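You operate a simulated robot arm through the tools that you are given. There is no shell and no other tool.

You run a simulated robot arm. Do the job below in one go: nothing can be reset, and whatever is moved stays where it is left.

TASK
Grade blue-label tubs one and two on the shade wheel, in that order.
Fine: tub in the nest, wheel to the chip that matches its patch; tub one goes back, tub two stays in.
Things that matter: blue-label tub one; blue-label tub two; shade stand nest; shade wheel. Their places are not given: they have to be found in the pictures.

The check looks at the end state, three seconds after you hand in, the way a careful person would. Anything else that was tipped, shoved, dropped, spilled or broken makes it a failure.

THE ROBOT
A 7-joint arm with a two-finger parallel gripper, fixed in place. Base frame: the origin is on the floor under the middle of its stand, x ahead of it, y to its left, z up. Lengths are in mm, angles in rad, forces in N, time in s.
It reaches about 1479 mm from its shoulder. Its first joint turns from -2.897 to 2.897 rad. Payload 4.4 kg.
The TCP is the grasp point between the finger pads, 23 mm short of the fingertips. In the tool frame z runs along the fingers and y along their closing line. Largest opening 94 mm; finger width 38, thickness 10; the body of the gripper, 54 by 96 mm, starts 39 mm behind the TCP.
Orientation is told as [roll, pitch, yaw] about the base's x, y, z axes, in that order, counted from this pose: with the fingers straight down and closing along the base's y, the tool's x points along the base's -x, its y along +y and its z along -z.

THE INTERFACE
- The arm moves only by the tool apply_moves. Its argument "moves" is a list of rows, each an object (a shift or turn left out is 0, a gripper value left out holds the last) with "delta_rot": the turn, a rotation vector about the tool's x, y, z in rad, a list of three; "delta_pos": the shift along the tool's x, y, z in m, a list of three; "jaw": the opening, from 0 (shut) to 1 (fully open). In form: [{"delta_rot": [rx, ry, rz], "delta_pos": [x, y, z], "jaw": jaw}, ...]. A call has 1 to 20 rows; each row is the pose to reach, as a shift and turn from the pose commanded when the call began, along the tool's axes at that moment. Each row takes 0.2 s and may step no farther than 50 mm and 0.15 rad from the row before; otherwise, or with a gripper value out of range, the whole call is refused. Where a pose cannot be reached the arm comes as near as it can. A force on the tool above 40 N (or 10 N above the force at the start of the call, whichever is more), or a blocked arm, ends the call early, and 0.2 s more pass. Each finger travels about 72 mm/s and halts on what it meets, pressing with about 39 N; the grip force reading is that of the motor and also rises with nothing between the fingers. The clock runs only during rows and for 0.2 s after the last one: add rows that repeat a pose to give the fingers time. It gives the time, the measured TCP pose, the force on the tool (base axes), the opening and the grip force at its end, in the units of the frame above (readings bear some noise), with the torque about the TCP (base axes, N m) and any sound that the robot's microphone picked up.
- Cameras (640 x 400 px; columns grow to the right, rows downward): "scene" is fixed at [219.2, 499.1, 1656.6]; the picture's right is [-0.76, -0.66, 0.00], its down [-0.40, 0.46, -0.79] and it looks along [0.52, -0.60, -0.62] (base axes); focal length 327 px, centre (320, 200). "wrist" rides on the gripper at [86, 16, -75] in the tool frame; the picture's right is [-0.18, 0.98, 0.00], its down [-0.58, -0.11, -0.81] and it looks along [-0.79, -0.15, 0.59] (tool axes); focal length 243 px, centre (320, 200).
- get_image(camera): a new picture of that camera. It takes no simulated time.
- pixel_to_xyz(camera, pixels): for up to 12 pixels [column, row] of the newest picture of that camera ("zoom" is the newest enlarged one), the place [x, y, z] in the base frame of the surface seen there, good to about 2 mm. It takes no simulated time.
- enlarge(camera, box): a new picture of the part [left, top, right, bottom] of that camera's present view, enlarged. It takes no simulated time.
- job_done(): hands the job in; it is judged then, once.

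Unless the task says otherwise, let go and move clear before handing in.

The tools are called after ">>>" as name(argument=value, ...) on one line, values as JSON. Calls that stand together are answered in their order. apply_moves: Moves the arm, as the interface text tells. Its arguments: {"type":"object","properties":{"moves":{"type":"array","items":{"type":"object","properties":{"delta_rot":{"type":"array","items":{"type":"number"}},"delta_pos":{"type":"array","items":{"type":"number"}},"jaw":{"type":"number"}}}}},"required":["moves"]} The other tools are called the same way: get_image (camera) takes a picture; pixel_to_xyz (camera, pixels) gives the place of the surface under pixels of a picture; enlarge (camera, box) takes an enlarged picture of a part of a camera's view; job_done () hands the job in.

At the start:

```text
clock: 0.0
ee_pos: [610.4, -125.8, 1206.9]
orientation: [0.0, -0.002, -0.001]
wrist_force: [-0.1, -0.6, 1.5]
ft_torque: [0.01, 0.01, 0.0]
grip_width: 94.3
gripper_force: 0.1
```

scene: 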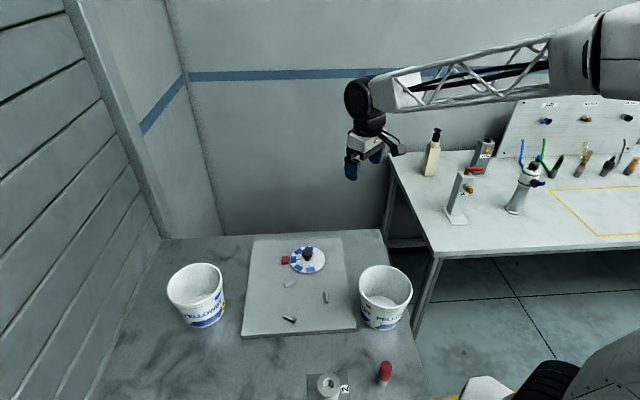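
wrist: 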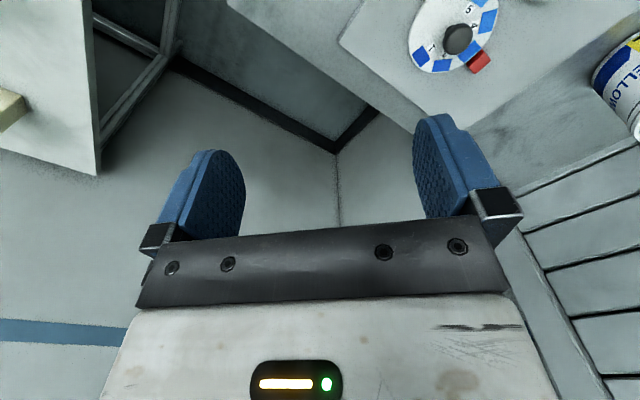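

The scene picture shows a bench with a board carrying a wheel (about 307,258), two big white buckets (196,295 and 385,297), and small items near (328,385) and (385,372). I'll enlarge these parts to find the blue-label tubs, nest and wheel.

>>> enlarge(camera="scene", box=[240, 230, 360, 305])

>>> enlarge(camera="scene", box=[150, 230, 430, 400])

>>> enlarge(camera="scene", box=[400, 80, 640, 240])

```text
5.33 times, centred on (300, 268) of scene
```

zoom: 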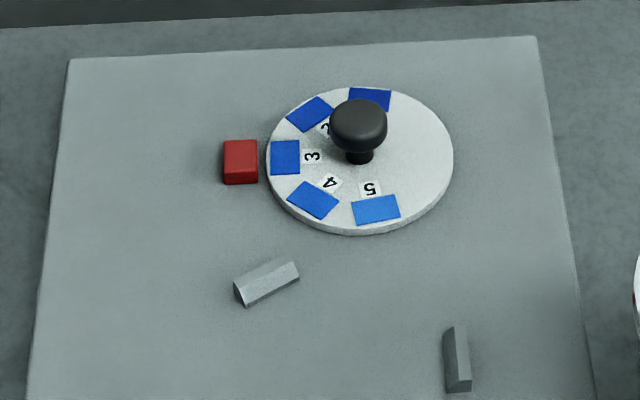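

```text
2.29 times, centred on (290, 315) of scene
```

zoom: 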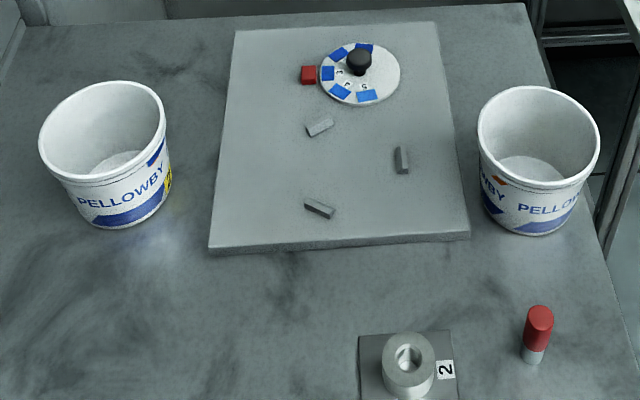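

```text
2.50 times, centred on (520, 160) of scene
```

zoom: 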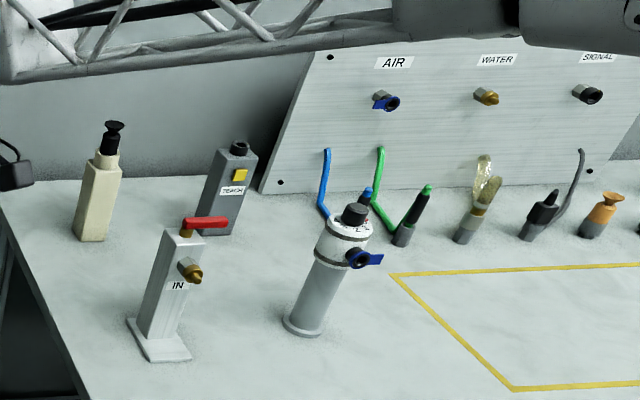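

The two tubs look like the PELLOWBY buckets with blue bands, the three ridges on the board look like the nest, and the red block beside the wheel looks like the pointer. I'll measure the points and enlarge the tubs.

>>> enlarge(camera="scene", box=[156, 250, 236, 340])

>>> enlarge(camera="scene", box=[345, 255, 425, 340])

>>> pixel_to_xyz(camera="scene", pixels=[[307, 252], [284, 260], [290, 283], [325, 297], [289, 320], [250, 330], [350, 330], [254, 241], [340, 240], [300, 300], [220, 350], [318, 268]])

>>> pixel_to_xyz(camera="scene", pixels=[[168, 293], [196, 265], [222, 285], [190, 305], [205, 325], [359, 278], [385, 267], [410, 295], [380, 296], [385, 330], [385, 365], [328, 382]])

```text
4.44 times, centred on (196, 295) of scene
```

zoom: 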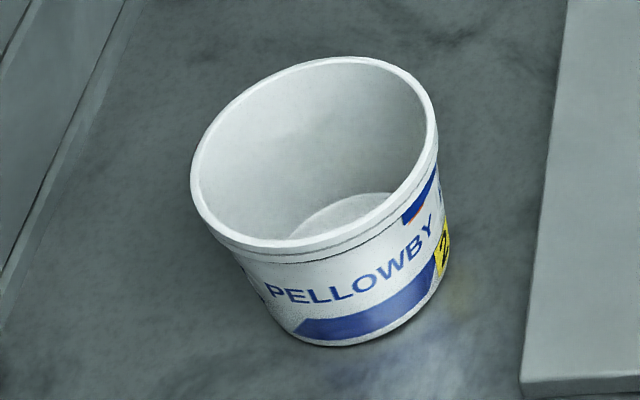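

```text
4.71 times, centred on (385, 298) of scene
```

zoom: 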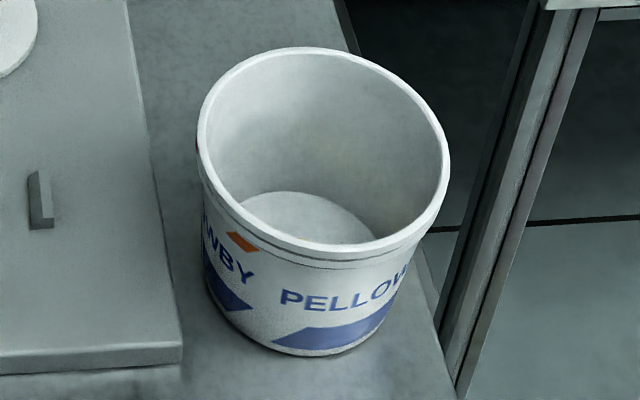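

```text
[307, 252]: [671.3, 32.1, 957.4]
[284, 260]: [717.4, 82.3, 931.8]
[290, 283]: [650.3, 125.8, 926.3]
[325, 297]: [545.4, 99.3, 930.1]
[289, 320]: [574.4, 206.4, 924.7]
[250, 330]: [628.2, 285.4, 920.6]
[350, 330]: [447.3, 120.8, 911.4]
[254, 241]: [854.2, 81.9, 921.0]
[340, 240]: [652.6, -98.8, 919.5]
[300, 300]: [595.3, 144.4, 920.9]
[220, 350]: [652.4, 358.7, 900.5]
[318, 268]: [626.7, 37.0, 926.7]
```

```text
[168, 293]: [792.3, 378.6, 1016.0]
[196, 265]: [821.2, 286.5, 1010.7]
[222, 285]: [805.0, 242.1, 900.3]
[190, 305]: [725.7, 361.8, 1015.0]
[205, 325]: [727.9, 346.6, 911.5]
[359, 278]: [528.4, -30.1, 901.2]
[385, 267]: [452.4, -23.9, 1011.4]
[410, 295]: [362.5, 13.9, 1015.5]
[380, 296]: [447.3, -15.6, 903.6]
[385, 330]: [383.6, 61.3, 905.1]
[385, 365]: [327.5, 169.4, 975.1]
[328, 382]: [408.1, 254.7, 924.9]
```

Board top is at z≈921, table at z≈900, tub rims at z≈1015; the left tub carries a yellow "2" tag (zoom 443,250). I'll look closer through the wrist camera at the wheel and that tub.

>>> enlarge(camera="wrist", box=[560, 20, 640, 150])

>>> enlarge(camera="wrist", box=[390, 0, 530, 90])

>>> enlarge(camera="scene", box=[290, 345, 410, 400])

```text
3.08 times, centred on (600, 85) of wrist
```

zoom: 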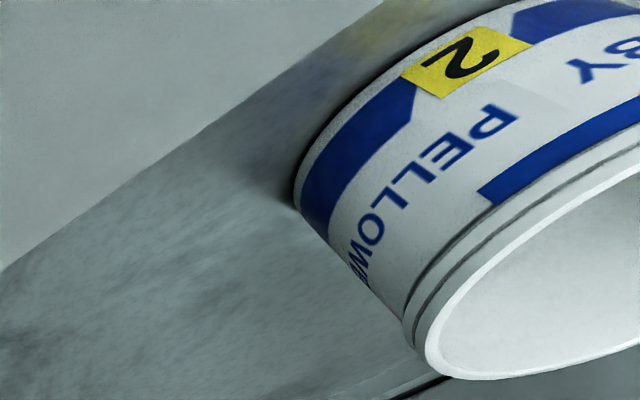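

```text
4.44 times, centred on (460, 45) of wrist
```

zoom: 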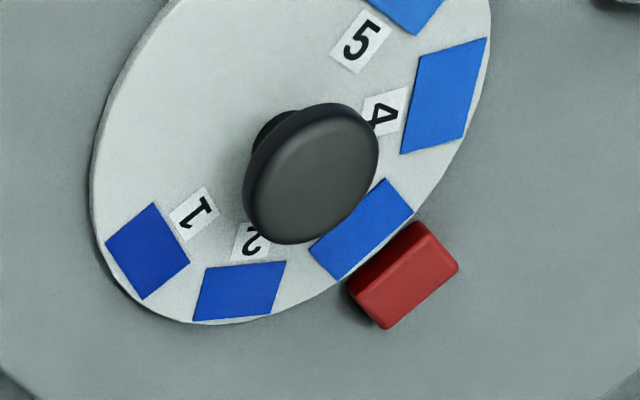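

```text
5.33 times, centred on (350, 372) of scene
```

zoom: 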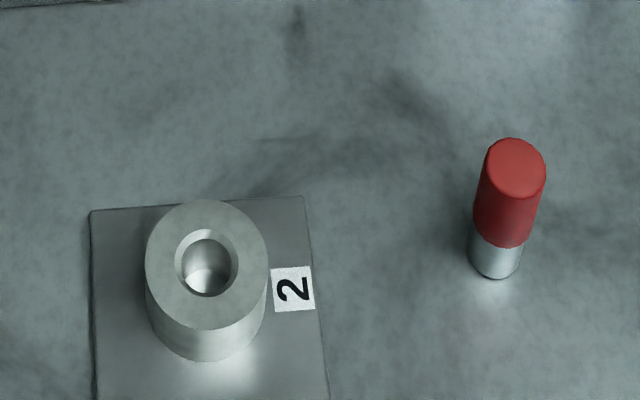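

Tub two's "2" tag and a blue bar under the rim show on its robot-facing side. I'll bring the wrist camera closer to that side, staying well above the rims.

>>> apply_moves(moves=[{"delta_pos": [0, 0.038, 0.015], "delta_rot": [0, 0, -0.1], "jaw": 1}, {"delta_pos": [0, 0.077, 0.03], "delta_rot": [0, 0, -0.2]}, {"delta_pos": [0, 0.115, 0.045], "delta_rot": [0, 0, -0.3]}, {"delta_pos": [0, 0.154, 0.06], "delta_rot": [0, 0, -0.4]}, {"delta_pos": [0, 0.192, 0.075], "delta_rot": [0, 0, -0.5]}, {"delta_pos": [0, 0.231, 0.09], "delta_rot": [0, 0, -0.6]}, {"delta_pos": [0, 0.27, 0.105], "delta_rot": [0, 0, -0.7]}, {"delta_pos": [0, 0.308, 0.12], "delta_rot": [0, 0, -0.8]}, {"delta_pos": [0, 0.308, 0.12], "delta_rot": [0, 0, -0.8]}])

>>> get_image(camera="wrist")

>>> get_image(camera="scene")

```text
clock: 2.0
ee_pos: [607.7, 179.3, 1087.2]
orientation: [0.0, -0.001, 0.801]
wrist_force: [-1.2, -0.3, -0.1]
ft_torque: [-0.01, 0.01, 0.01]
grip_width: 94.0
gripper_force: 0.1
```

```text
taken
```

wrist: 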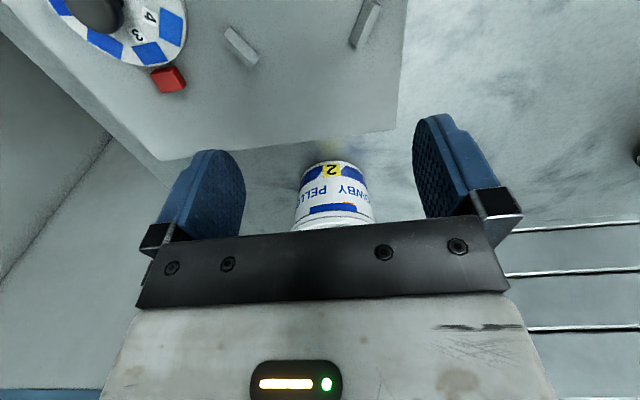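

```text
taken
```

scene: 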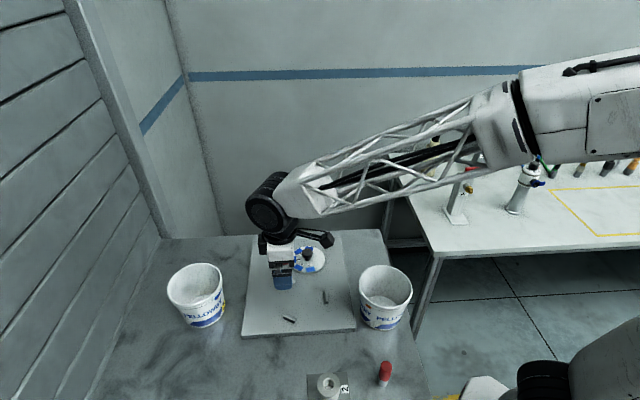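

>>> enlarge(camera="wrist", box=[280, 140, 400, 235])

>>> enlarge(camera="wrist", box=[40, 0, 200, 100])

```text
4.21 times, centred on (340, 188) of wrist
```

zoom: 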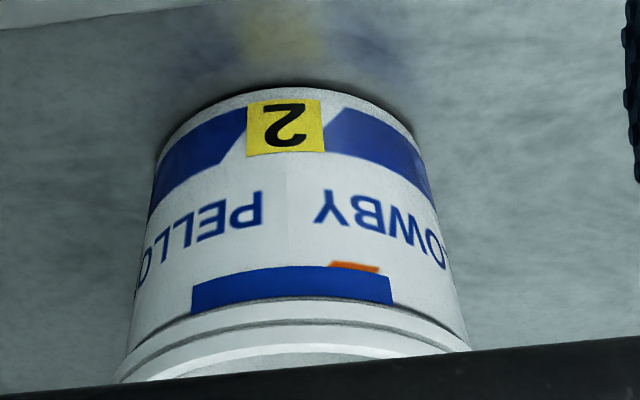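

```text
4.00 times, centred on (120, 50) of wrist
```

zoom: 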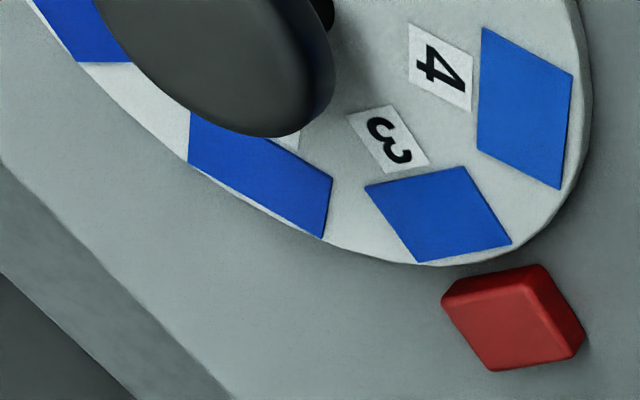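

Tub two's patch is the blue bar under its rim (zoom 290,285), with the "2" tag below it. Now I'll measure the rims, ridges and wheel, starting with an enlarged view of tub one.

>>> enlarge(camera="scene", box=[345, 255, 425, 340])

>>> pixel_to_xyz(camera="zoom", pixels=[[206, 120], [260, 60], [310, 51], [375, 72], [425, 110], [446, 170], [425, 215], [380, 246], [330, 253], [270, 237], [225, 200], [330, 340]])

>>> pixel_to_xyz(camera="zoom", pixels=[[320, 215], [280, 200], [340, 235], [240, 205], [300, 150], [330, 130], [380, 150], [300, 270], [240, 241], [215, 300], [260, 345], [380, 330]])

```text
4.71 times, centred on (385, 298) of scene
```

zoom: 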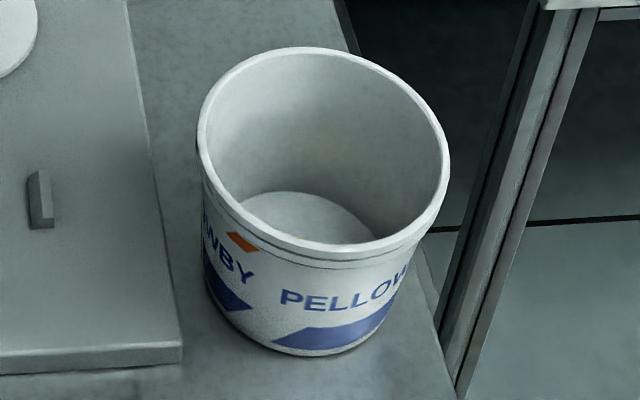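

```text
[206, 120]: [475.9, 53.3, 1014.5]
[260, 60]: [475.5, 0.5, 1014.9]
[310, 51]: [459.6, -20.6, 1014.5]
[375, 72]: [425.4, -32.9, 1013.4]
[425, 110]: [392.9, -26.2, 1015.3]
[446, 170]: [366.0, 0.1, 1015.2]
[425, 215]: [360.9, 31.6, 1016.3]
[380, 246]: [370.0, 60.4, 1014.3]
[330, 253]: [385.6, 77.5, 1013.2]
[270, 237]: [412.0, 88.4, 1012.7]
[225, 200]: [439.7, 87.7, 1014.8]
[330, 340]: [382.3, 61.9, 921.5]
```

```text
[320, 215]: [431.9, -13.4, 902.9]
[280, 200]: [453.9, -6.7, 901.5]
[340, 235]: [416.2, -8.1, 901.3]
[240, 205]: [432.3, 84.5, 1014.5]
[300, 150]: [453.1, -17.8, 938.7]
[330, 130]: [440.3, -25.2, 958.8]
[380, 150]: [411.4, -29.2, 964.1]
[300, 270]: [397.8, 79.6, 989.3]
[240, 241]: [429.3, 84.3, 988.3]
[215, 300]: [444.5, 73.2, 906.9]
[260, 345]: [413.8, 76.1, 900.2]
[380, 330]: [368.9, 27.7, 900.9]
```

Tub one's rim is a circle centred about (420, 29), mid-radius about 61 mm, top at z≈1015. Next I measure tub two, the ridges and the wheel the same way.

>>> enlarge(camera="scene", box=[156, 250, 236, 340])

>>> pixel_to_xyz(camera="zoom", pixels=[[196, 190], [215, 140], [250, 95], [300, 67], [350, 60], [400, 75], [430, 110], [433, 150], [405, 195], [350, 232], [290, 245], [225, 225]])

>>> enlarge(camera="scene", box=[270, 268, 350, 330])

```text
4.44 times, centred on (196, 295) of scene
```

zoom: 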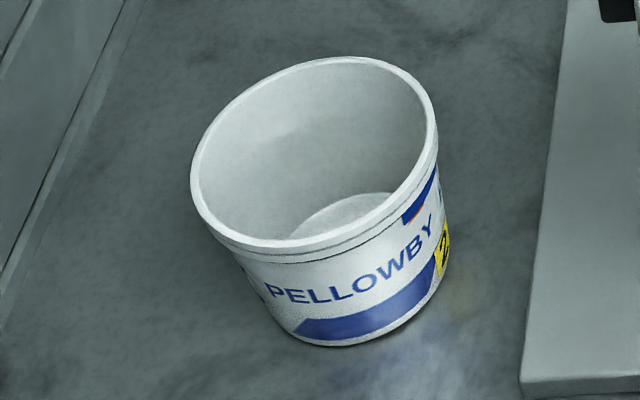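

```text
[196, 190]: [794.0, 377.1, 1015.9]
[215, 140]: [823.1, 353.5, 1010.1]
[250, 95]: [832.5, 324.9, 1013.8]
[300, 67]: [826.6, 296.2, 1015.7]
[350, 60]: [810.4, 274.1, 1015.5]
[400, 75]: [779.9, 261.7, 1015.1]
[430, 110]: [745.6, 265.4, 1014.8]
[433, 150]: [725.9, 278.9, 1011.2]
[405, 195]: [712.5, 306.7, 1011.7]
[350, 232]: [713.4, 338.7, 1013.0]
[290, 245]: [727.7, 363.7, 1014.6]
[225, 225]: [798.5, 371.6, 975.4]
```

```text
6.45 times, centred on (310, 299) of scene
```

zoom: 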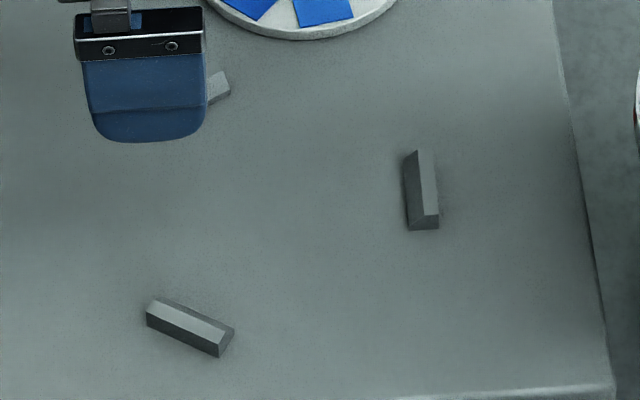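

Tub two's rim centre comes to about (770, 318). Now the ridge points on the two visible ridges (zoom 415,190 and 190,325).

>>> pixel_to_xyz(camera="zoom", pixels=[[409, 157], [424, 153], [434, 212], [412, 215], [406, 225], [425, 222], [155, 303], [225, 334], [148, 316], [215, 352], [190, 312], [180, 330]])

>>> pixel_to_xyz(camera="wrist", pixels=[[240, 45], [228, 32], [256, 57], [362, 25], [375, 5], [355, 40], [100, 10], [168, 78], [185, 85], [160, 12], [130, 40], [120, 62]])

```text
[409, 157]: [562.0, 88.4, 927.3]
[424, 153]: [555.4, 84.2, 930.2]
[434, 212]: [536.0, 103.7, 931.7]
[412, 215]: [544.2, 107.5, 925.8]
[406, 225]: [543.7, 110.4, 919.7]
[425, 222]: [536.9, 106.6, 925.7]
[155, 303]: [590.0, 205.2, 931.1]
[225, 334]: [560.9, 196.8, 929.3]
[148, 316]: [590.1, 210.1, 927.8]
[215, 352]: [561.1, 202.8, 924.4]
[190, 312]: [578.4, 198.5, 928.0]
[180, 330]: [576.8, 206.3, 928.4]
```

```text
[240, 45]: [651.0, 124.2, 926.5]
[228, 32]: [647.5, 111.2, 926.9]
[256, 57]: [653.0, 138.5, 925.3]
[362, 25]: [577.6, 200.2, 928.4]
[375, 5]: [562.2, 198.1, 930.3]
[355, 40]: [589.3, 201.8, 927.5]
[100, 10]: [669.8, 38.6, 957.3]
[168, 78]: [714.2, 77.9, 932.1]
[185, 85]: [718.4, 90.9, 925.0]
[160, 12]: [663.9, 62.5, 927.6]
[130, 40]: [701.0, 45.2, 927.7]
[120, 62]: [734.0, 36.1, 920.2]
```

The nest ridges fit a circle centred at about (591, 142), radius about 62 to the ridge middles. Next I look at tub one from its far (-y) side to find its patch, moving the camera around at a safe height.

>>> apply_moves(moves=[{"delta_pos": [0.0402, -0.0099, -0.001], "delta_rot": [0, 0, -0.106]}, {"delta_pos": [0.0804, -0.0199, -0.002], "delta_rot": [0, 0, -0.213]}, {"delta_pos": [0.1207, -0.0298, -0.003], "delta_rot": [0, 0, -0.319]}, {"delta_pos": [0.1609, -0.0398, -0.004], "delta_rot": [0, 0, -0.425]}, {"delta_pos": [0.2011, -0.0497, -0.005], "delta_rot": [0, 0, -0.532]}, {"delta_pos": [0.2413, -0.0597, -0.006], "delta_rot": [0, 0, -0.638]}, {"delta_pos": [0.2816, -0.0696, -0.007], "delta_rot": [0, 0, -0.744]}, {"delta_pos": [0.3218, -0.0796, -0.008], "delta_rot": [0, 0, -0.851]}, {"delta_pos": [0.362, -0.0895, -0.008], "delta_rot": [0, 0, -0.957]}, {"delta_pos": [0.362, -0.0895, -0.008], "delta_rot": [0, 0, -0.957]}])

>>> get_image(camera="wrist")

>>> get_image(camera="scene")

```text
clock: 4.2
ee_pos: [419.5, -137.7, 1093.8]
orientation: [0.001, -0.001, 1.76]
wrist_force: [-0.1, -0.2, -0.6]
ft_torque: [0.05, 0.02, -0.01]
grip_width: 94.0
gripper_force: 0.0
```

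```text
taken
```

wrist: 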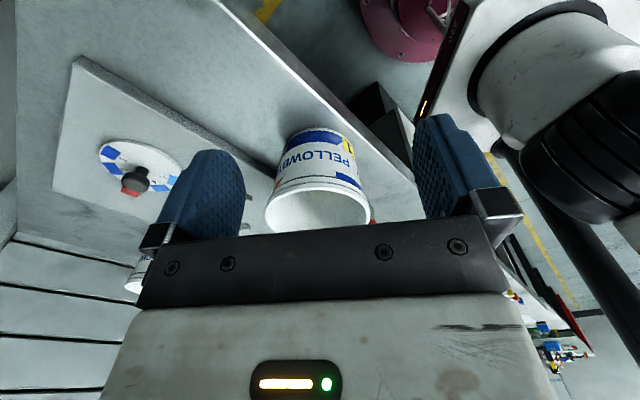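

```text
taken
```

scene: 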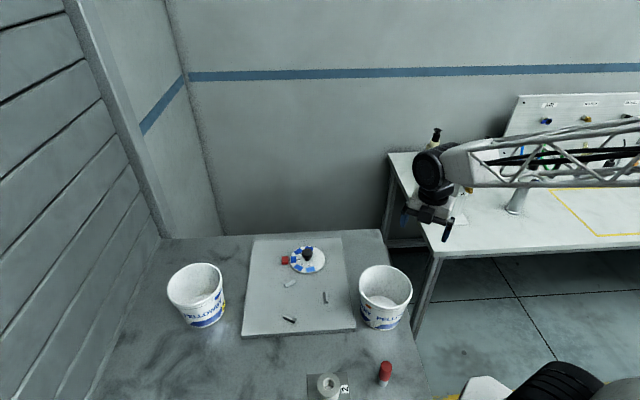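

The tag and blue bar on tub one show at wrist (350,145) and (352,180), facing toward the robot base side. Enlarging.

>>> enlarge(camera="wrist", box=[255, 120, 385, 235])

>>> enlarge(camera="wrist", box=[80, 125, 190, 205])

```text
3.48 times, centred on (320, 178) of wrist
```

zoom: 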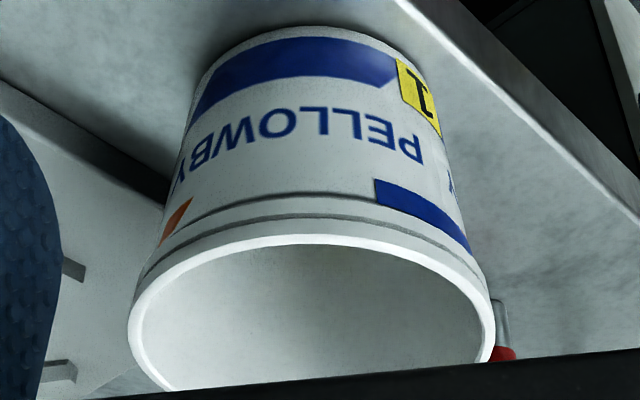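

```text
5.00 times, centred on (135, 165) of wrist
```

zoom: 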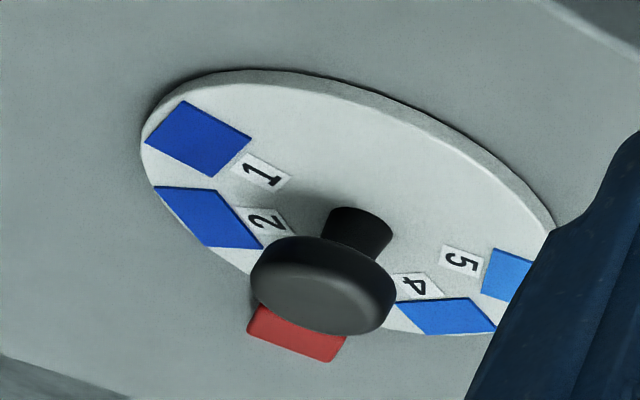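

Tub one's patch faces roughly (-x,-y), like tub two's. Now I measure the wheel: its centre, chip angles and the pointer, from an enlarged scene view.

>>> enlarge(camera="scene", box=[274, 240, 338, 280])

```text
10.00 times, centred on (306, 260) of scene
```

zoom: 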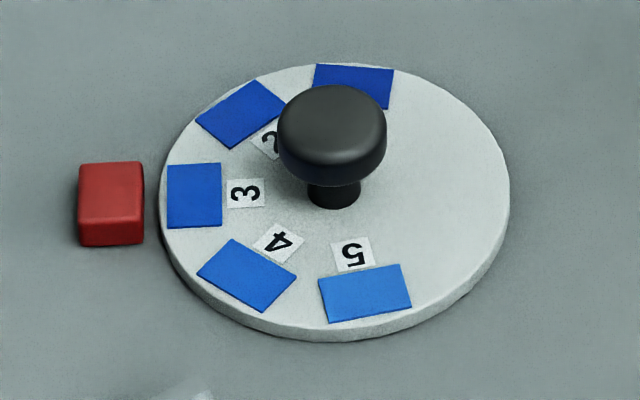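

>>> pixel_to_xyz(camera="zoom", pixels=[[353, 78], [241, 113], [194, 195], [246, 275], [365, 293], [110, 185], [335, 195], [330, 115], [500, 190], [165, 240], [335, 330], [160, 200]])

>>> pixel_to_xyz(camera="zoom", pixels=[[330, 68], [410, 78], [470, 120], [505, 200], [470, 270], [400, 315], [280, 315], [210, 280], [170, 215], [85, 175], [140, 190], [82, 235]])

>>> pixel_to_xyz(camera="zoom", pixels=[[285, 118], [330, 92], [378, 115], [330, 150], [300, 100], [360, 100], [334, 205], [312, 193], [356, 193], [167, 168], [220, 165], [222, 226]])

```text
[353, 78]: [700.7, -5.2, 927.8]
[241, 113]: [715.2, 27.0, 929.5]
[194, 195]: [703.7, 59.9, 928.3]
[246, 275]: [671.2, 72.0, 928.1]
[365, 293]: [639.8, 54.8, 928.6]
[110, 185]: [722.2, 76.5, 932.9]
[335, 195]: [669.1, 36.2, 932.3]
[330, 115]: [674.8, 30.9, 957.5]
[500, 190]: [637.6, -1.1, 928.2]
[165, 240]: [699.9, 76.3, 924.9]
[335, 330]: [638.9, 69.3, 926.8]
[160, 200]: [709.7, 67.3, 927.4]
```

```text
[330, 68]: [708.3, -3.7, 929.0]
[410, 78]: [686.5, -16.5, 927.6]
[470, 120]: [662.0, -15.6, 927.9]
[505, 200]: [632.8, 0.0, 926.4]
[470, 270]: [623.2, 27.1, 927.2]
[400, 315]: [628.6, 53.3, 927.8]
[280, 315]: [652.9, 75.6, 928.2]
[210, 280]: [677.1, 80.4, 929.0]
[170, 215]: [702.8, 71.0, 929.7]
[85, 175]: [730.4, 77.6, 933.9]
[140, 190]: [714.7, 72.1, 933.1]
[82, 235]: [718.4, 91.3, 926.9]
```

```text
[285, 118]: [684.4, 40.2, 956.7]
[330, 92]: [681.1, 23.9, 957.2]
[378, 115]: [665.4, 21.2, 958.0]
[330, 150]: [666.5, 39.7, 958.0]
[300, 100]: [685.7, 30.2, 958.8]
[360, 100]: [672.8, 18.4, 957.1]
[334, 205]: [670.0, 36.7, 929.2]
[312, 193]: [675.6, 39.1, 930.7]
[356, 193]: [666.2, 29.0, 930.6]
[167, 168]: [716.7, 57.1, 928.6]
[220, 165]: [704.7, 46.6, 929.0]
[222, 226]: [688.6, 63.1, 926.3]
```

Wheel centre ≈ (673, 31), radius ≈ 50, chips spaced about 49° with chip 3 now at the red pointer (about 43°). Next I check the surroundings of tub two and refine the nest view before the first pick.

>>> pixel_to_xyz(camera="scene", pixels=[[160, 245], [200, 236], [120, 330], [80, 200], [250, 200], [130, 200], [150, 300], [230, 236], [376, 385], [330, 395], [110, 370], [430, 380]])

>>> enlarge(camera="scene", box=[270, 268, 350, 330])

>>> pixel_to_xyz(camera="zoom", pixels=[[130, 95], [160, 85], [195, 72], [228, 85], [145, 110], [170, 105], [190, 95], [135, 75], [215, 65], [185, 315], [195, 345], [430, 190]])

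```text
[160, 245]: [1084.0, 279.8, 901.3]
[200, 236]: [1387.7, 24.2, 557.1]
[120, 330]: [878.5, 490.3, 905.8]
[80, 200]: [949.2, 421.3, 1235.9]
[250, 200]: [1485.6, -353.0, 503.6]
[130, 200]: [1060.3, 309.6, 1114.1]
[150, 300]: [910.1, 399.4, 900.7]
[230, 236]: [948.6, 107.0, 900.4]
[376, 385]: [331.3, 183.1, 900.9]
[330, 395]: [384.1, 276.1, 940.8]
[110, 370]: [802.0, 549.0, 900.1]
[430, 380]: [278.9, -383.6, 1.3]
```

```text
6.45 times, centred on (310, 299) of scene
```

zoom: 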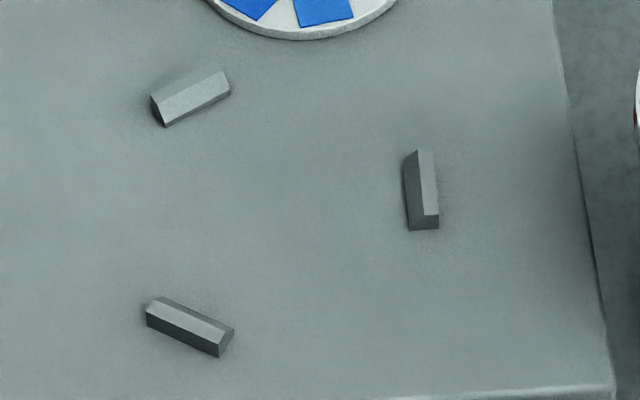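

```text
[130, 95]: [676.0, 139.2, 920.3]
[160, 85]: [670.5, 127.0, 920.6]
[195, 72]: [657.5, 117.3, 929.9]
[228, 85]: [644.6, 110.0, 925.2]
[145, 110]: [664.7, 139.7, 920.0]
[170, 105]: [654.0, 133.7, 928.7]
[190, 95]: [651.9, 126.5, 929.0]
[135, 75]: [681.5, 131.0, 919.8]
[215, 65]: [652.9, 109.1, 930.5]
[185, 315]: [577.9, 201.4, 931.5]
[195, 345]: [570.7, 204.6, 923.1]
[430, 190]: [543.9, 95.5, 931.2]
```

The ridges have sloped inner faces. I'll sample the floor right at each ridge's inner foot to get the true nest circle.

>>> pixel_to_xyz(camera="zoom", pixels=[[168, 128], [200, 111], [231, 95], [402, 160], [403, 190], [406, 230], [162, 294], [200, 310], [236, 327], [165, 122], [228, 90], [300, 190]])

>>> pixel_to_xyz(camera="zoom", pixels=[[190, 112], [215, 98], [405, 170], [407, 200], [175, 302], [215, 320], [185, 85], [205, 77], [432, 165], [436, 205], [165, 325], [200, 343]])

```text
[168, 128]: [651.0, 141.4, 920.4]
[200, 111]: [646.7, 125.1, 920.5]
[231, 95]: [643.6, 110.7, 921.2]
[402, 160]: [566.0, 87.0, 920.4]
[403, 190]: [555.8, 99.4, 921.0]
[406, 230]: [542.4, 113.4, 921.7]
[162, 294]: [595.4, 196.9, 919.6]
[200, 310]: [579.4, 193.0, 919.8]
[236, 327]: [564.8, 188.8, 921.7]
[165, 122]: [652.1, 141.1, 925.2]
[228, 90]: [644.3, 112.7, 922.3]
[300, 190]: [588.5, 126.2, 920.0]
```

```text
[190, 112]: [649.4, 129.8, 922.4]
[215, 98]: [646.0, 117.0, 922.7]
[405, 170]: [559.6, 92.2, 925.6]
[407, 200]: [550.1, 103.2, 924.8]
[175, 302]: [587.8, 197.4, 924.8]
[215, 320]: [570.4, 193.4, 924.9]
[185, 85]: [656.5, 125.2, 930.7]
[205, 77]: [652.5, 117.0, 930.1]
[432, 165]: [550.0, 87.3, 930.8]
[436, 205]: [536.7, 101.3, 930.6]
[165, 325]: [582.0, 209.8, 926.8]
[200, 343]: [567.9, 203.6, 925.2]
```

The nest centre refines to about (593, 139) with inner foot radius ≈55 mm, a little wider than the tub base. I'll move to hover over tub one's rim on its (+x,-y) side with the jaw half open and check readings.

>>> apply_moves(moves=[{"delta_pos": [-0.0147, -0.008, 0.001], "delta_rot": [0, 0, 0.1195]}, {"delta_pos": [-0.0293, -0.0159, 0.002], "delta_rot": [0, 0, 0.239]}, {"delta_pos": [-0.044, -0.0239, 0.003], "delta_rot": [0, 0, 0.3585]}, {"delta_pos": [-0.0586, -0.0318, 0.005], "delta_rot": [0, 0, 0.478]}, {"delta_pos": [-0.0733, -0.0398, 0.006], "delta_rot": [0, 0, 0.5975]}, {"delta_pos": [-0.0879, -0.0477, 0.007], "delta_rot": [0, 0, 0.717]}, {"delta_pos": [-0.1026, -0.0557, 0.009], "delta_rot": [0, 0, 0.8365], "jaw": 0.5}, {"delta_pos": [-0.1172, -0.0636, 0.0099], "delta_rot": [0, 0, 0.956]}, {"delta_pos": [-0.1172, -0.0636, 0.0099], "delta_rot": [0, 0, 0.956]}, {"delta_pos": [-0.1172, -0.0636, 0.0099], "delta_rot": [0, 0, 0.956]}])

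>>> apply_moves(moves=[{"delta_pos": [0, 0, 0]}])

>>> apply_moves(moves=[{"delta_pos": [0, 0, 0]}])

>>> get_image(camera="scene")

>>> get_image(camera="wrist")

```text
clock: 6.4
ee_pos: [462.7, -11.5, 1085.8]
orientation: [0.0, 0.0, 0.799]
wrist_force: [0.0, -1.1, -0.1]
ft_torque: [-0.04, -0.02, -0.03]
grip_width: 47.0
gripper_force: 0.0
```

```text
clock: 6.8
ee_pos: [462.7, -13.4, 1084.8]
orientation: [0.001, -0.001, 0.801]
wrist_force: [-0.3, 0.6, 0.9]
ft_torque: [0.0, 0.04, 0.01]
grip_width: 46.9
gripper_force: 0.0
```

```text
clock: 7.2
ee_pos: [464.4, -12.0, 1084.9]
orientation: [0.0, 0.0, 0.802]
wrist_force: [-0.8, 0.1, 0.2]
ft_torque: [0.03, 0.01, 0.0]
grip_width: 46.8
gripper_force: 0.1
```

```text
taken
```

scene: 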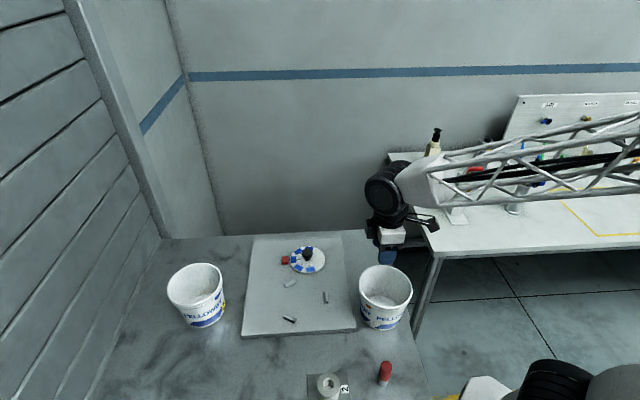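

```text
taken
```

wrist: 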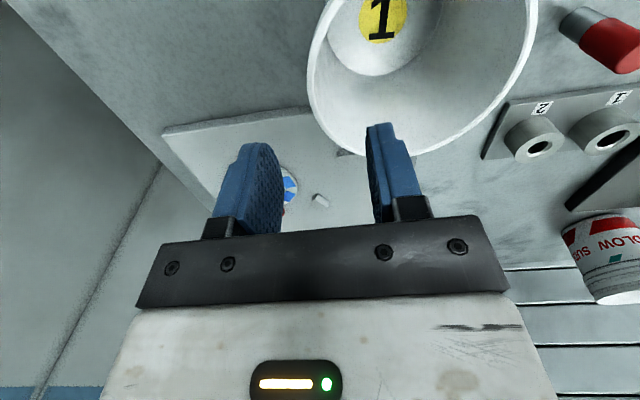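

The rim's edge at wrist (316,97) is exactly below the gap between the fingers, and a yellow "1" inside confirms this is tub one. I'll tilt slightly to match the wall taper and lower straddling the rim.

>>> apply_moves(moves=[{"delta_pos": [0, 0, 0.01], "delta_rot": [-0.03, 0, 0]}, {"delta_pos": [0, 0, 0.025], "delta_rot": [-0.06, 0, 0]}, {"delta_pos": [0, 0, 0.04], "delta_rot": [-0.06, 0, 0]}, {"delta_pos": [0, 0, 0.055], "delta_rot": [-0.06, 0, 0]}, {"delta_pos": [0, 0, 0.068], "delta_rot": [-0.06, 0, 0]}, {"delta_pos": [0, 0, 0.078], "delta_rot": [-0.06, 0, 0]}, {"delta_pos": [0, 0, 0.078], "delta_rot": [-0.06, 0, 0]}])

>>> get_image(camera="wrist")

>>> enlarge(camera="scene", box=[345, 215, 435, 335])

```text
clock: 8.8
ee_pos: [463.3, -12.8, 1007.5]
orientation: [0.06, 0.002, 0.799]
wrist_force: [0.3, 0.7, 0.5]
ft_torque: [0.01, 0.02, 0.0]
grip_width: 47.2
gripper_force: 0.2
```

```text
taken
```

wrist: 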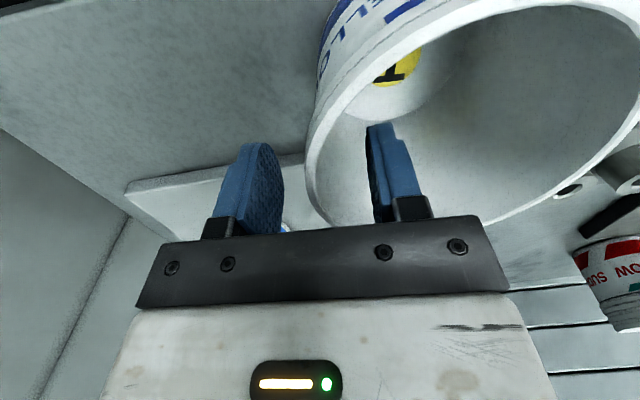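

```text
3.33 times, centred on (390, 275) of scene
```

zoom: 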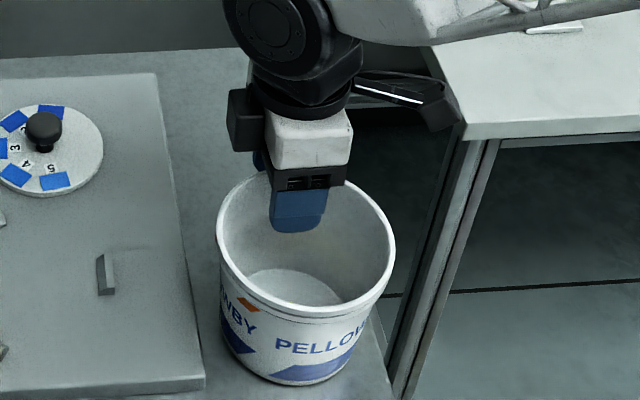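

The fingers straddle the rim wall cleanly (rim at about wrist 318,190 between fingers at 255 and 390). Closing now.

>>> apply_moves(moves=[{"jaw": 0.3}, {"jaw": 0.15}, {"jaw": 0.0}, {"jaw": 0.0}, {"jaw": 0.0}, {"jaw": 0.0}])

>>> get_image(camera="wrist")

>>> enlarge(camera="scene", box=[345, 215, 435, 335])

```text
clock: 10.2
ee_pos: [463.8, -14.5, 1007.4]
orientation: [0.059, 0.0, 0.801]
wrist_force: [-1.6, 0.2, 9.2]
ft_torque: [0.64, 0.86, 0.04]
grip_width: 8.3
gripper_force: 39.0
```

```text
taken
```

wrist: 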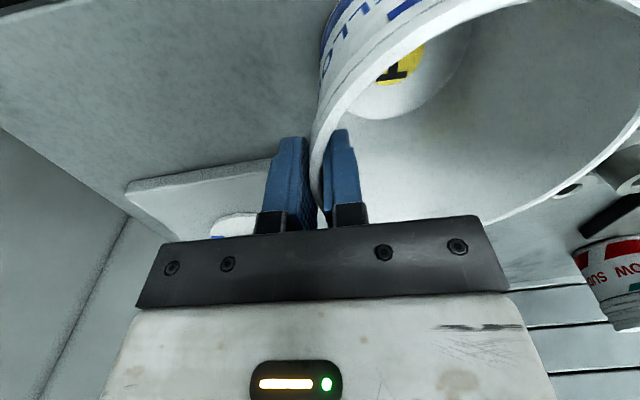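

```text
3.33 times, centred on (390, 275) of scene
```

zoom: 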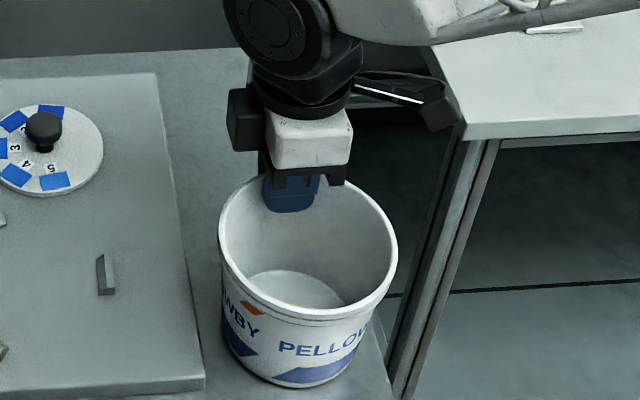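

Grip holds at 8.3 mm width, with ~9 N pressing the tub's far side down. I'll ease the tilt a little further to match the wall before lifting.

>>> apply_moves(moves=[{"delta_rot": [-0.01, 0, 0]}, {"delta_rot": [-0.02, 0, 0]}, {"delta_rot": [-0.03, 0, 0]}, {"delta_rot": [-0.03, 0, 0]}])

```text
clock: 11.2
ee_pos: [464.6, -14.1, 1007.3]
orientation: [0.09, -0.001, 0.801]
wrist_force: [-0.8, 0.2, 3.7]
ft_torque: [0.4, 0.37, 0.08]
grip_width: 7.3
gripper_force: 39.2
```

The far-side force fell to about 4 N; one more small tilt, then a small lift.

>>> apply_moves(moves=[{"delta_rot": [-0.01, 0, 0]}, {"delta_rot": [-0.02, 0, 0]}, {"delta_rot": [-0.02, 0, 0]}])

```text
clock: 12.0
ee_pos: [463.3, -12.8, 1007.2]
orientation: [0.11, 0.0, 0.799]
wrist_force: [0.4, -0.7, 1.3]
ft_torque: [-0.05, 0.02, 0.0]
grip_width: 7.3
gripper_force: 38.6
```

Force is now near zero, so the pads sit flush with the wall. Lifting 20 mm first to see the load and whether the tub stays level.

>>> apply_moves(moves=[{"delta_pos": [0, 0.0005, -0.005]}, {"delta_pos": [0, 0.0011, -0.01]}, {"delta_pos": [0, 0.0016, -0.015]}, {"delta_pos": [0, 0.0022, -0.02]}, {"delta_pos": [0, 0.0022, -0.02]}])

>>> enlarge(camera="scene", box=[345, 215, 435, 335])

>>> get_image(camera="wrist")

```text
clock: 13.2
ee_pos: [464.6, -14.9, 1025.8]
orientation: [0.111, -0.001, 0.802]
wrist_force: [1.1, -1.7, 0.4]
ft_torque: [-0.03, 0.01, 0.02]
grip_width: 7.5
gripper_force: 39.1
```

```text
3.33 times, centred on (390, 275) of scene
```

zoom: 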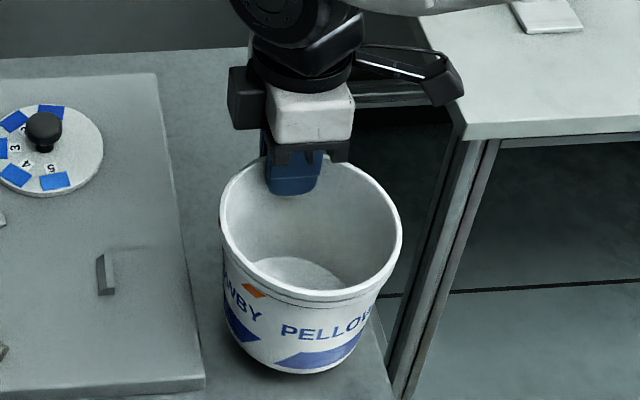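

```text
taken
```

wrist: 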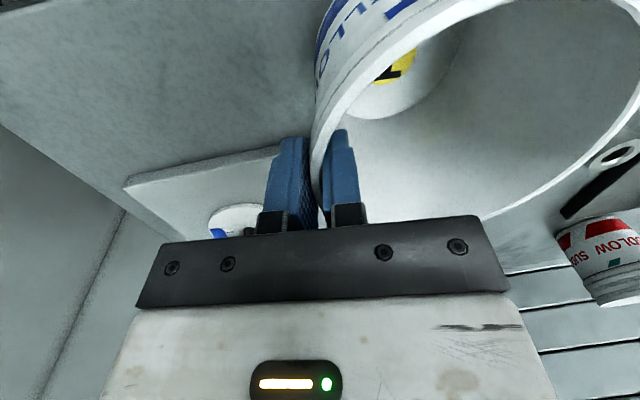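

The tub rose with the gripper. I check that its rim is level by sampling rim points in the zoom.

>>> enlarge(camera="scene", box=[345, 215, 435, 335])

>>> pixel_to_xyz(camera="zoom", pixels=[[225, 195], [222, 220], [235, 250], [260, 277], [295, 292], [330, 293], [365, 280], [390, 255], [399, 225], [392, 200], [375, 180], [350, 164]])

>>> pixel_to_xyz(camera="zoom", pixels=[[240, 350], [270, 365], [310, 374], [350, 362], [290, 375], [330, 372], [300, 380], [265, 175], [245, 165]])

```text
3.33 times, centred on (390, 275) of scene
```

zoom: 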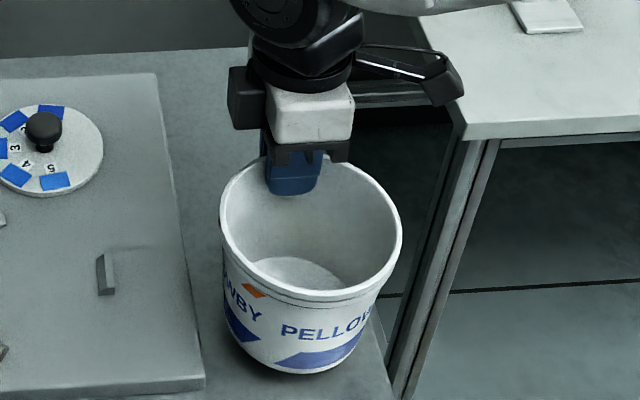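

```text
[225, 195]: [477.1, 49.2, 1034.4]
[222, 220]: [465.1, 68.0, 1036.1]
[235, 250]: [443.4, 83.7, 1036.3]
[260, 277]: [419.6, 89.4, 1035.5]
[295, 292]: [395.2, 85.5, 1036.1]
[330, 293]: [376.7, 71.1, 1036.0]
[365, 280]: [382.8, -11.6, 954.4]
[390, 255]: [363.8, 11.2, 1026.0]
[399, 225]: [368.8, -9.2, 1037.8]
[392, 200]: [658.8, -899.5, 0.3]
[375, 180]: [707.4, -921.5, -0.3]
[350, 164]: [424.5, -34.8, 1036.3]
```

```text
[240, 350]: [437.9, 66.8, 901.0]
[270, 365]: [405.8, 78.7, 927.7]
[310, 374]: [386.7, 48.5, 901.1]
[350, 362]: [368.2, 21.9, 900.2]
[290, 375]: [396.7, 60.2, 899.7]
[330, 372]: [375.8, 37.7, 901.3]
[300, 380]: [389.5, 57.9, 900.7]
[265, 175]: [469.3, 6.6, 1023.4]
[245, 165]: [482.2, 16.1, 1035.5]
```

The rim reads level at z≈1036 and its centre sits 59.5 mm from the TCP. I'll raise another 40 mm and carry it over the nest.

>>> apply_moves(moves=[{"delta_pos": [0, 0.0011, -0.0099]}, {"delta_pos": [0, 0.0022, -0.0199]}, {"delta_pos": [0, 0.0033, -0.0298]}, {"delta_pos": [0, 0.0044, -0.0398]}, {"delta_pos": [-0.0201, -0.0002, -0.0403]}, {"delta_pos": [-0.0402, -0.0049, -0.0408]}, {"delta_pos": [-0.0603, -0.0095, -0.0413]}, {"delta_pos": [-0.0804, -0.0141, -0.0418]}, {"delta_pos": [-0.1006, -0.0188, -0.0423]}, {"delta_pos": [-0.1207, -0.0234, -0.0429]}, {"delta_pos": [-0.1408, -0.028, -0.0434]}, {"delta_pos": [-0.1609, -0.0326, -0.0439]}, {"delta_pos": [-0.181, -0.0373, -0.0444]}, {"delta_pos": [-0.2011, -0.0419, -0.0449]}, {"delta_pos": [-0.2011, -0.0419, -0.0449]}, {"delta_pos": [-0.2011, -0.0419, -0.0449]}])

>>> get_image(camera="scene")

>>> get_image(camera="wrist")

>>> enlarge(camera="scene", box=[240, 210, 360, 330])

```text
clock: 16.6
ee_pos: [635.5, 99.2, 1068.8]
orientation: [0.109, -0.001, 0.802]
wrist_force: [-0.3, 0.1, -0.4]
ft_torque: [0.0, -0.03, -0.01]
grip_width: 7.6
gripper_force: 39.1
```

```text
taken
```

scene: 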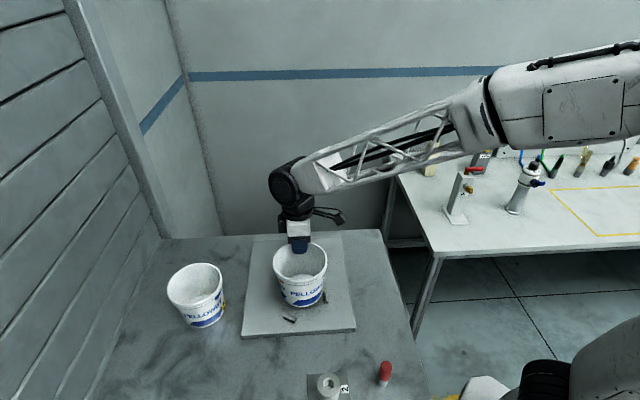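

```text
taken
```

wrist: 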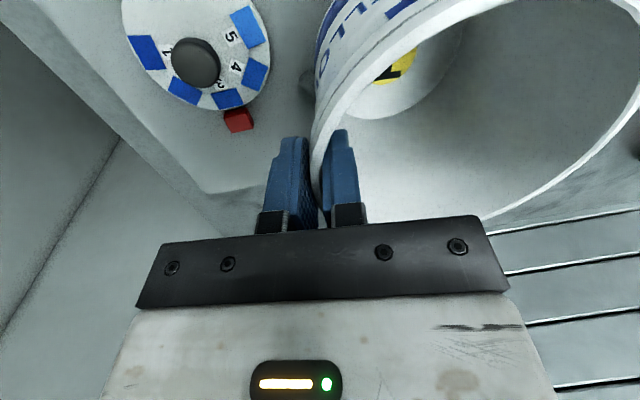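

```text
3.33 times, centred on (300, 270) of scene
```

zoom: 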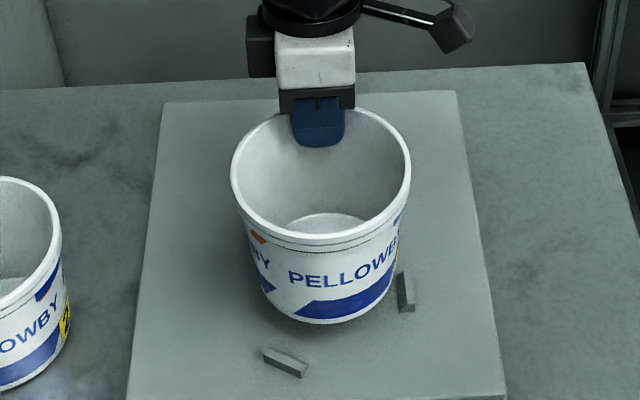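

Tub one hangs over the nest, level. I'll verify its rim centre against the nest centre before lowering.

>>> pixel_to_xyz(camera="zoom", pixels=[[234, 165], [238, 190], [255, 212], [280, 230], [320, 238], [360, 232], [390, 215], [405, 190], [408, 165], [395, 138], [375, 118], [255, 128]])

```text
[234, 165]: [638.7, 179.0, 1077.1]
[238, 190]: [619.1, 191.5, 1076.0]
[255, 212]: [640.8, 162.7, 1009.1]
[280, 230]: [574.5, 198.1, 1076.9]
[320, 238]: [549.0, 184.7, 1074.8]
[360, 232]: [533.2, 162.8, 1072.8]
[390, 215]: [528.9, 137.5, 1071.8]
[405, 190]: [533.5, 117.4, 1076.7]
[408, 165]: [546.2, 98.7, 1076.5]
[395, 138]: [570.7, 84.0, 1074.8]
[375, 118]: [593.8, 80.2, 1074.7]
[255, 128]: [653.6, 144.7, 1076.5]
```

Tub centre is about (592, 139), within 1–2 mm of the nest centre. Lowering to just above the board.

>>> apply_moves(moves=[{"delta_pos": [0, -0.0011, 0.0099]}, {"delta_pos": [0, -0.0022, 0.0199]}, {"delta_pos": [0, -0.003, 0.027]}, {"delta_pos": [0, -0.0035, 0.032]}, {"delta_pos": [0, -0.0039, 0.035]}, {"delta_pos": [0, -0.0042, 0.0377]}, {"delta_pos": [0, -0.0042, 0.0377]}])

>>> enlarge(camera="scene", box=[240, 210, 360, 330])

```text
clock: 18.2
ee_pos: [636.0, 97.2, 1029.6]
orientation: [0.111, 0.0, 0.802]
wrist_force: [0.3, -0.6, -1.1]
ft_torque: [0.01, -0.01, 0.04]
grip_width: 7.2
gripper_force: 39.0
```

```text
3.33 times, centred on (300, 270) of scene
```

zoom: 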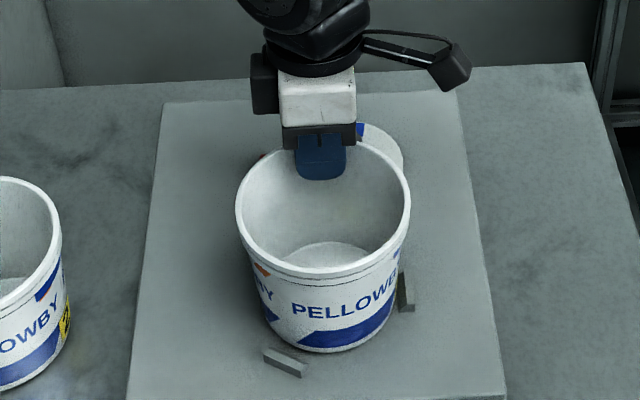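

No contact yet and the base is between the ridges. Lowering the last couple of millimetres gently.

>>> apply_moves(moves=[{"delta_pos": [0, -0.0001, 0.0007]}, {"delta_pos": [0, -0.0002, 0.0014]}, {"delta_pos": [0, -0.0002, 0.002]}, {"delta_pos": [0, -0.0002, 0.002]}])

```text
clock: 19.2
ee_pos: [636.7, 98.9, 1026.7]
orientation: [0.11, -0.002, 0.799]
wrist_force: [-0.2, 0.7, -0.1]
ft_torque: [0.01, 0.02, 0.0]
grip_width: 7.5
gripper_force: 38.7
```

Still no contact force; continuing down in half-millimetre steps.

>>> apply_moves(moves=[{"delta_pos": [0, 0, 0.0005]}, {"delta_pos": [0, -0.0001, 0.001]}, {"delta_pos": [0, -0.0001, 0.0015]}, {"delta_pos": [0, -0.0001, 0.0015]}])

```text
clock: 20.2
ee_pos: [636.4, 99.1, 1027.3]
orientation: [0.11, 0.001, 0.802]
wrist_force: [1.3, 2.0, 12.0]
ft_torque: [0.33, 0.1, -0.04]
grip_width: 7.5
gripper_force: 39.9
```

Contact at about 12 N, so the tub rests on the board. Opening the jaw.

>>> apply_moves(moves=[{"jaw": 0.2}, {"jaw": 0.4}, {"jaw": 0.5}, {"jaw": 0.5}, {"jaw": 0.5}])

>>> get_image(camera="wrist")

>>> enlarge(camera="scene", box=[240, 210, 360, 330])

```text
clock: 21.4
ee_pos: [635.5, 99.1, 1026.8]
orientation: [0.112, 0.001, 0.8]
wrist_force: [-0.7, 0.1, 0.2]
ft_torque: [0.04, 0.03, 0.0]
grip_width: 46.7
gripper_force: 0.1
```

```text
taken
```

wrist: 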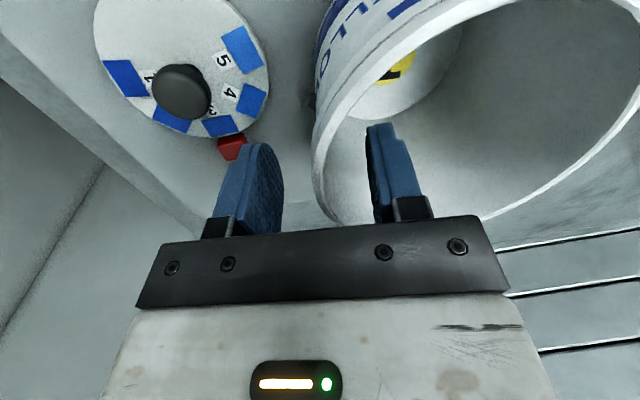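

```text
3.33 times, centred on (300, 270) of scene
```

zoom: 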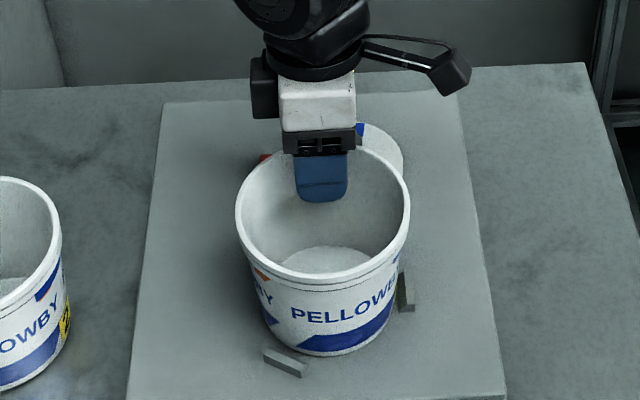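

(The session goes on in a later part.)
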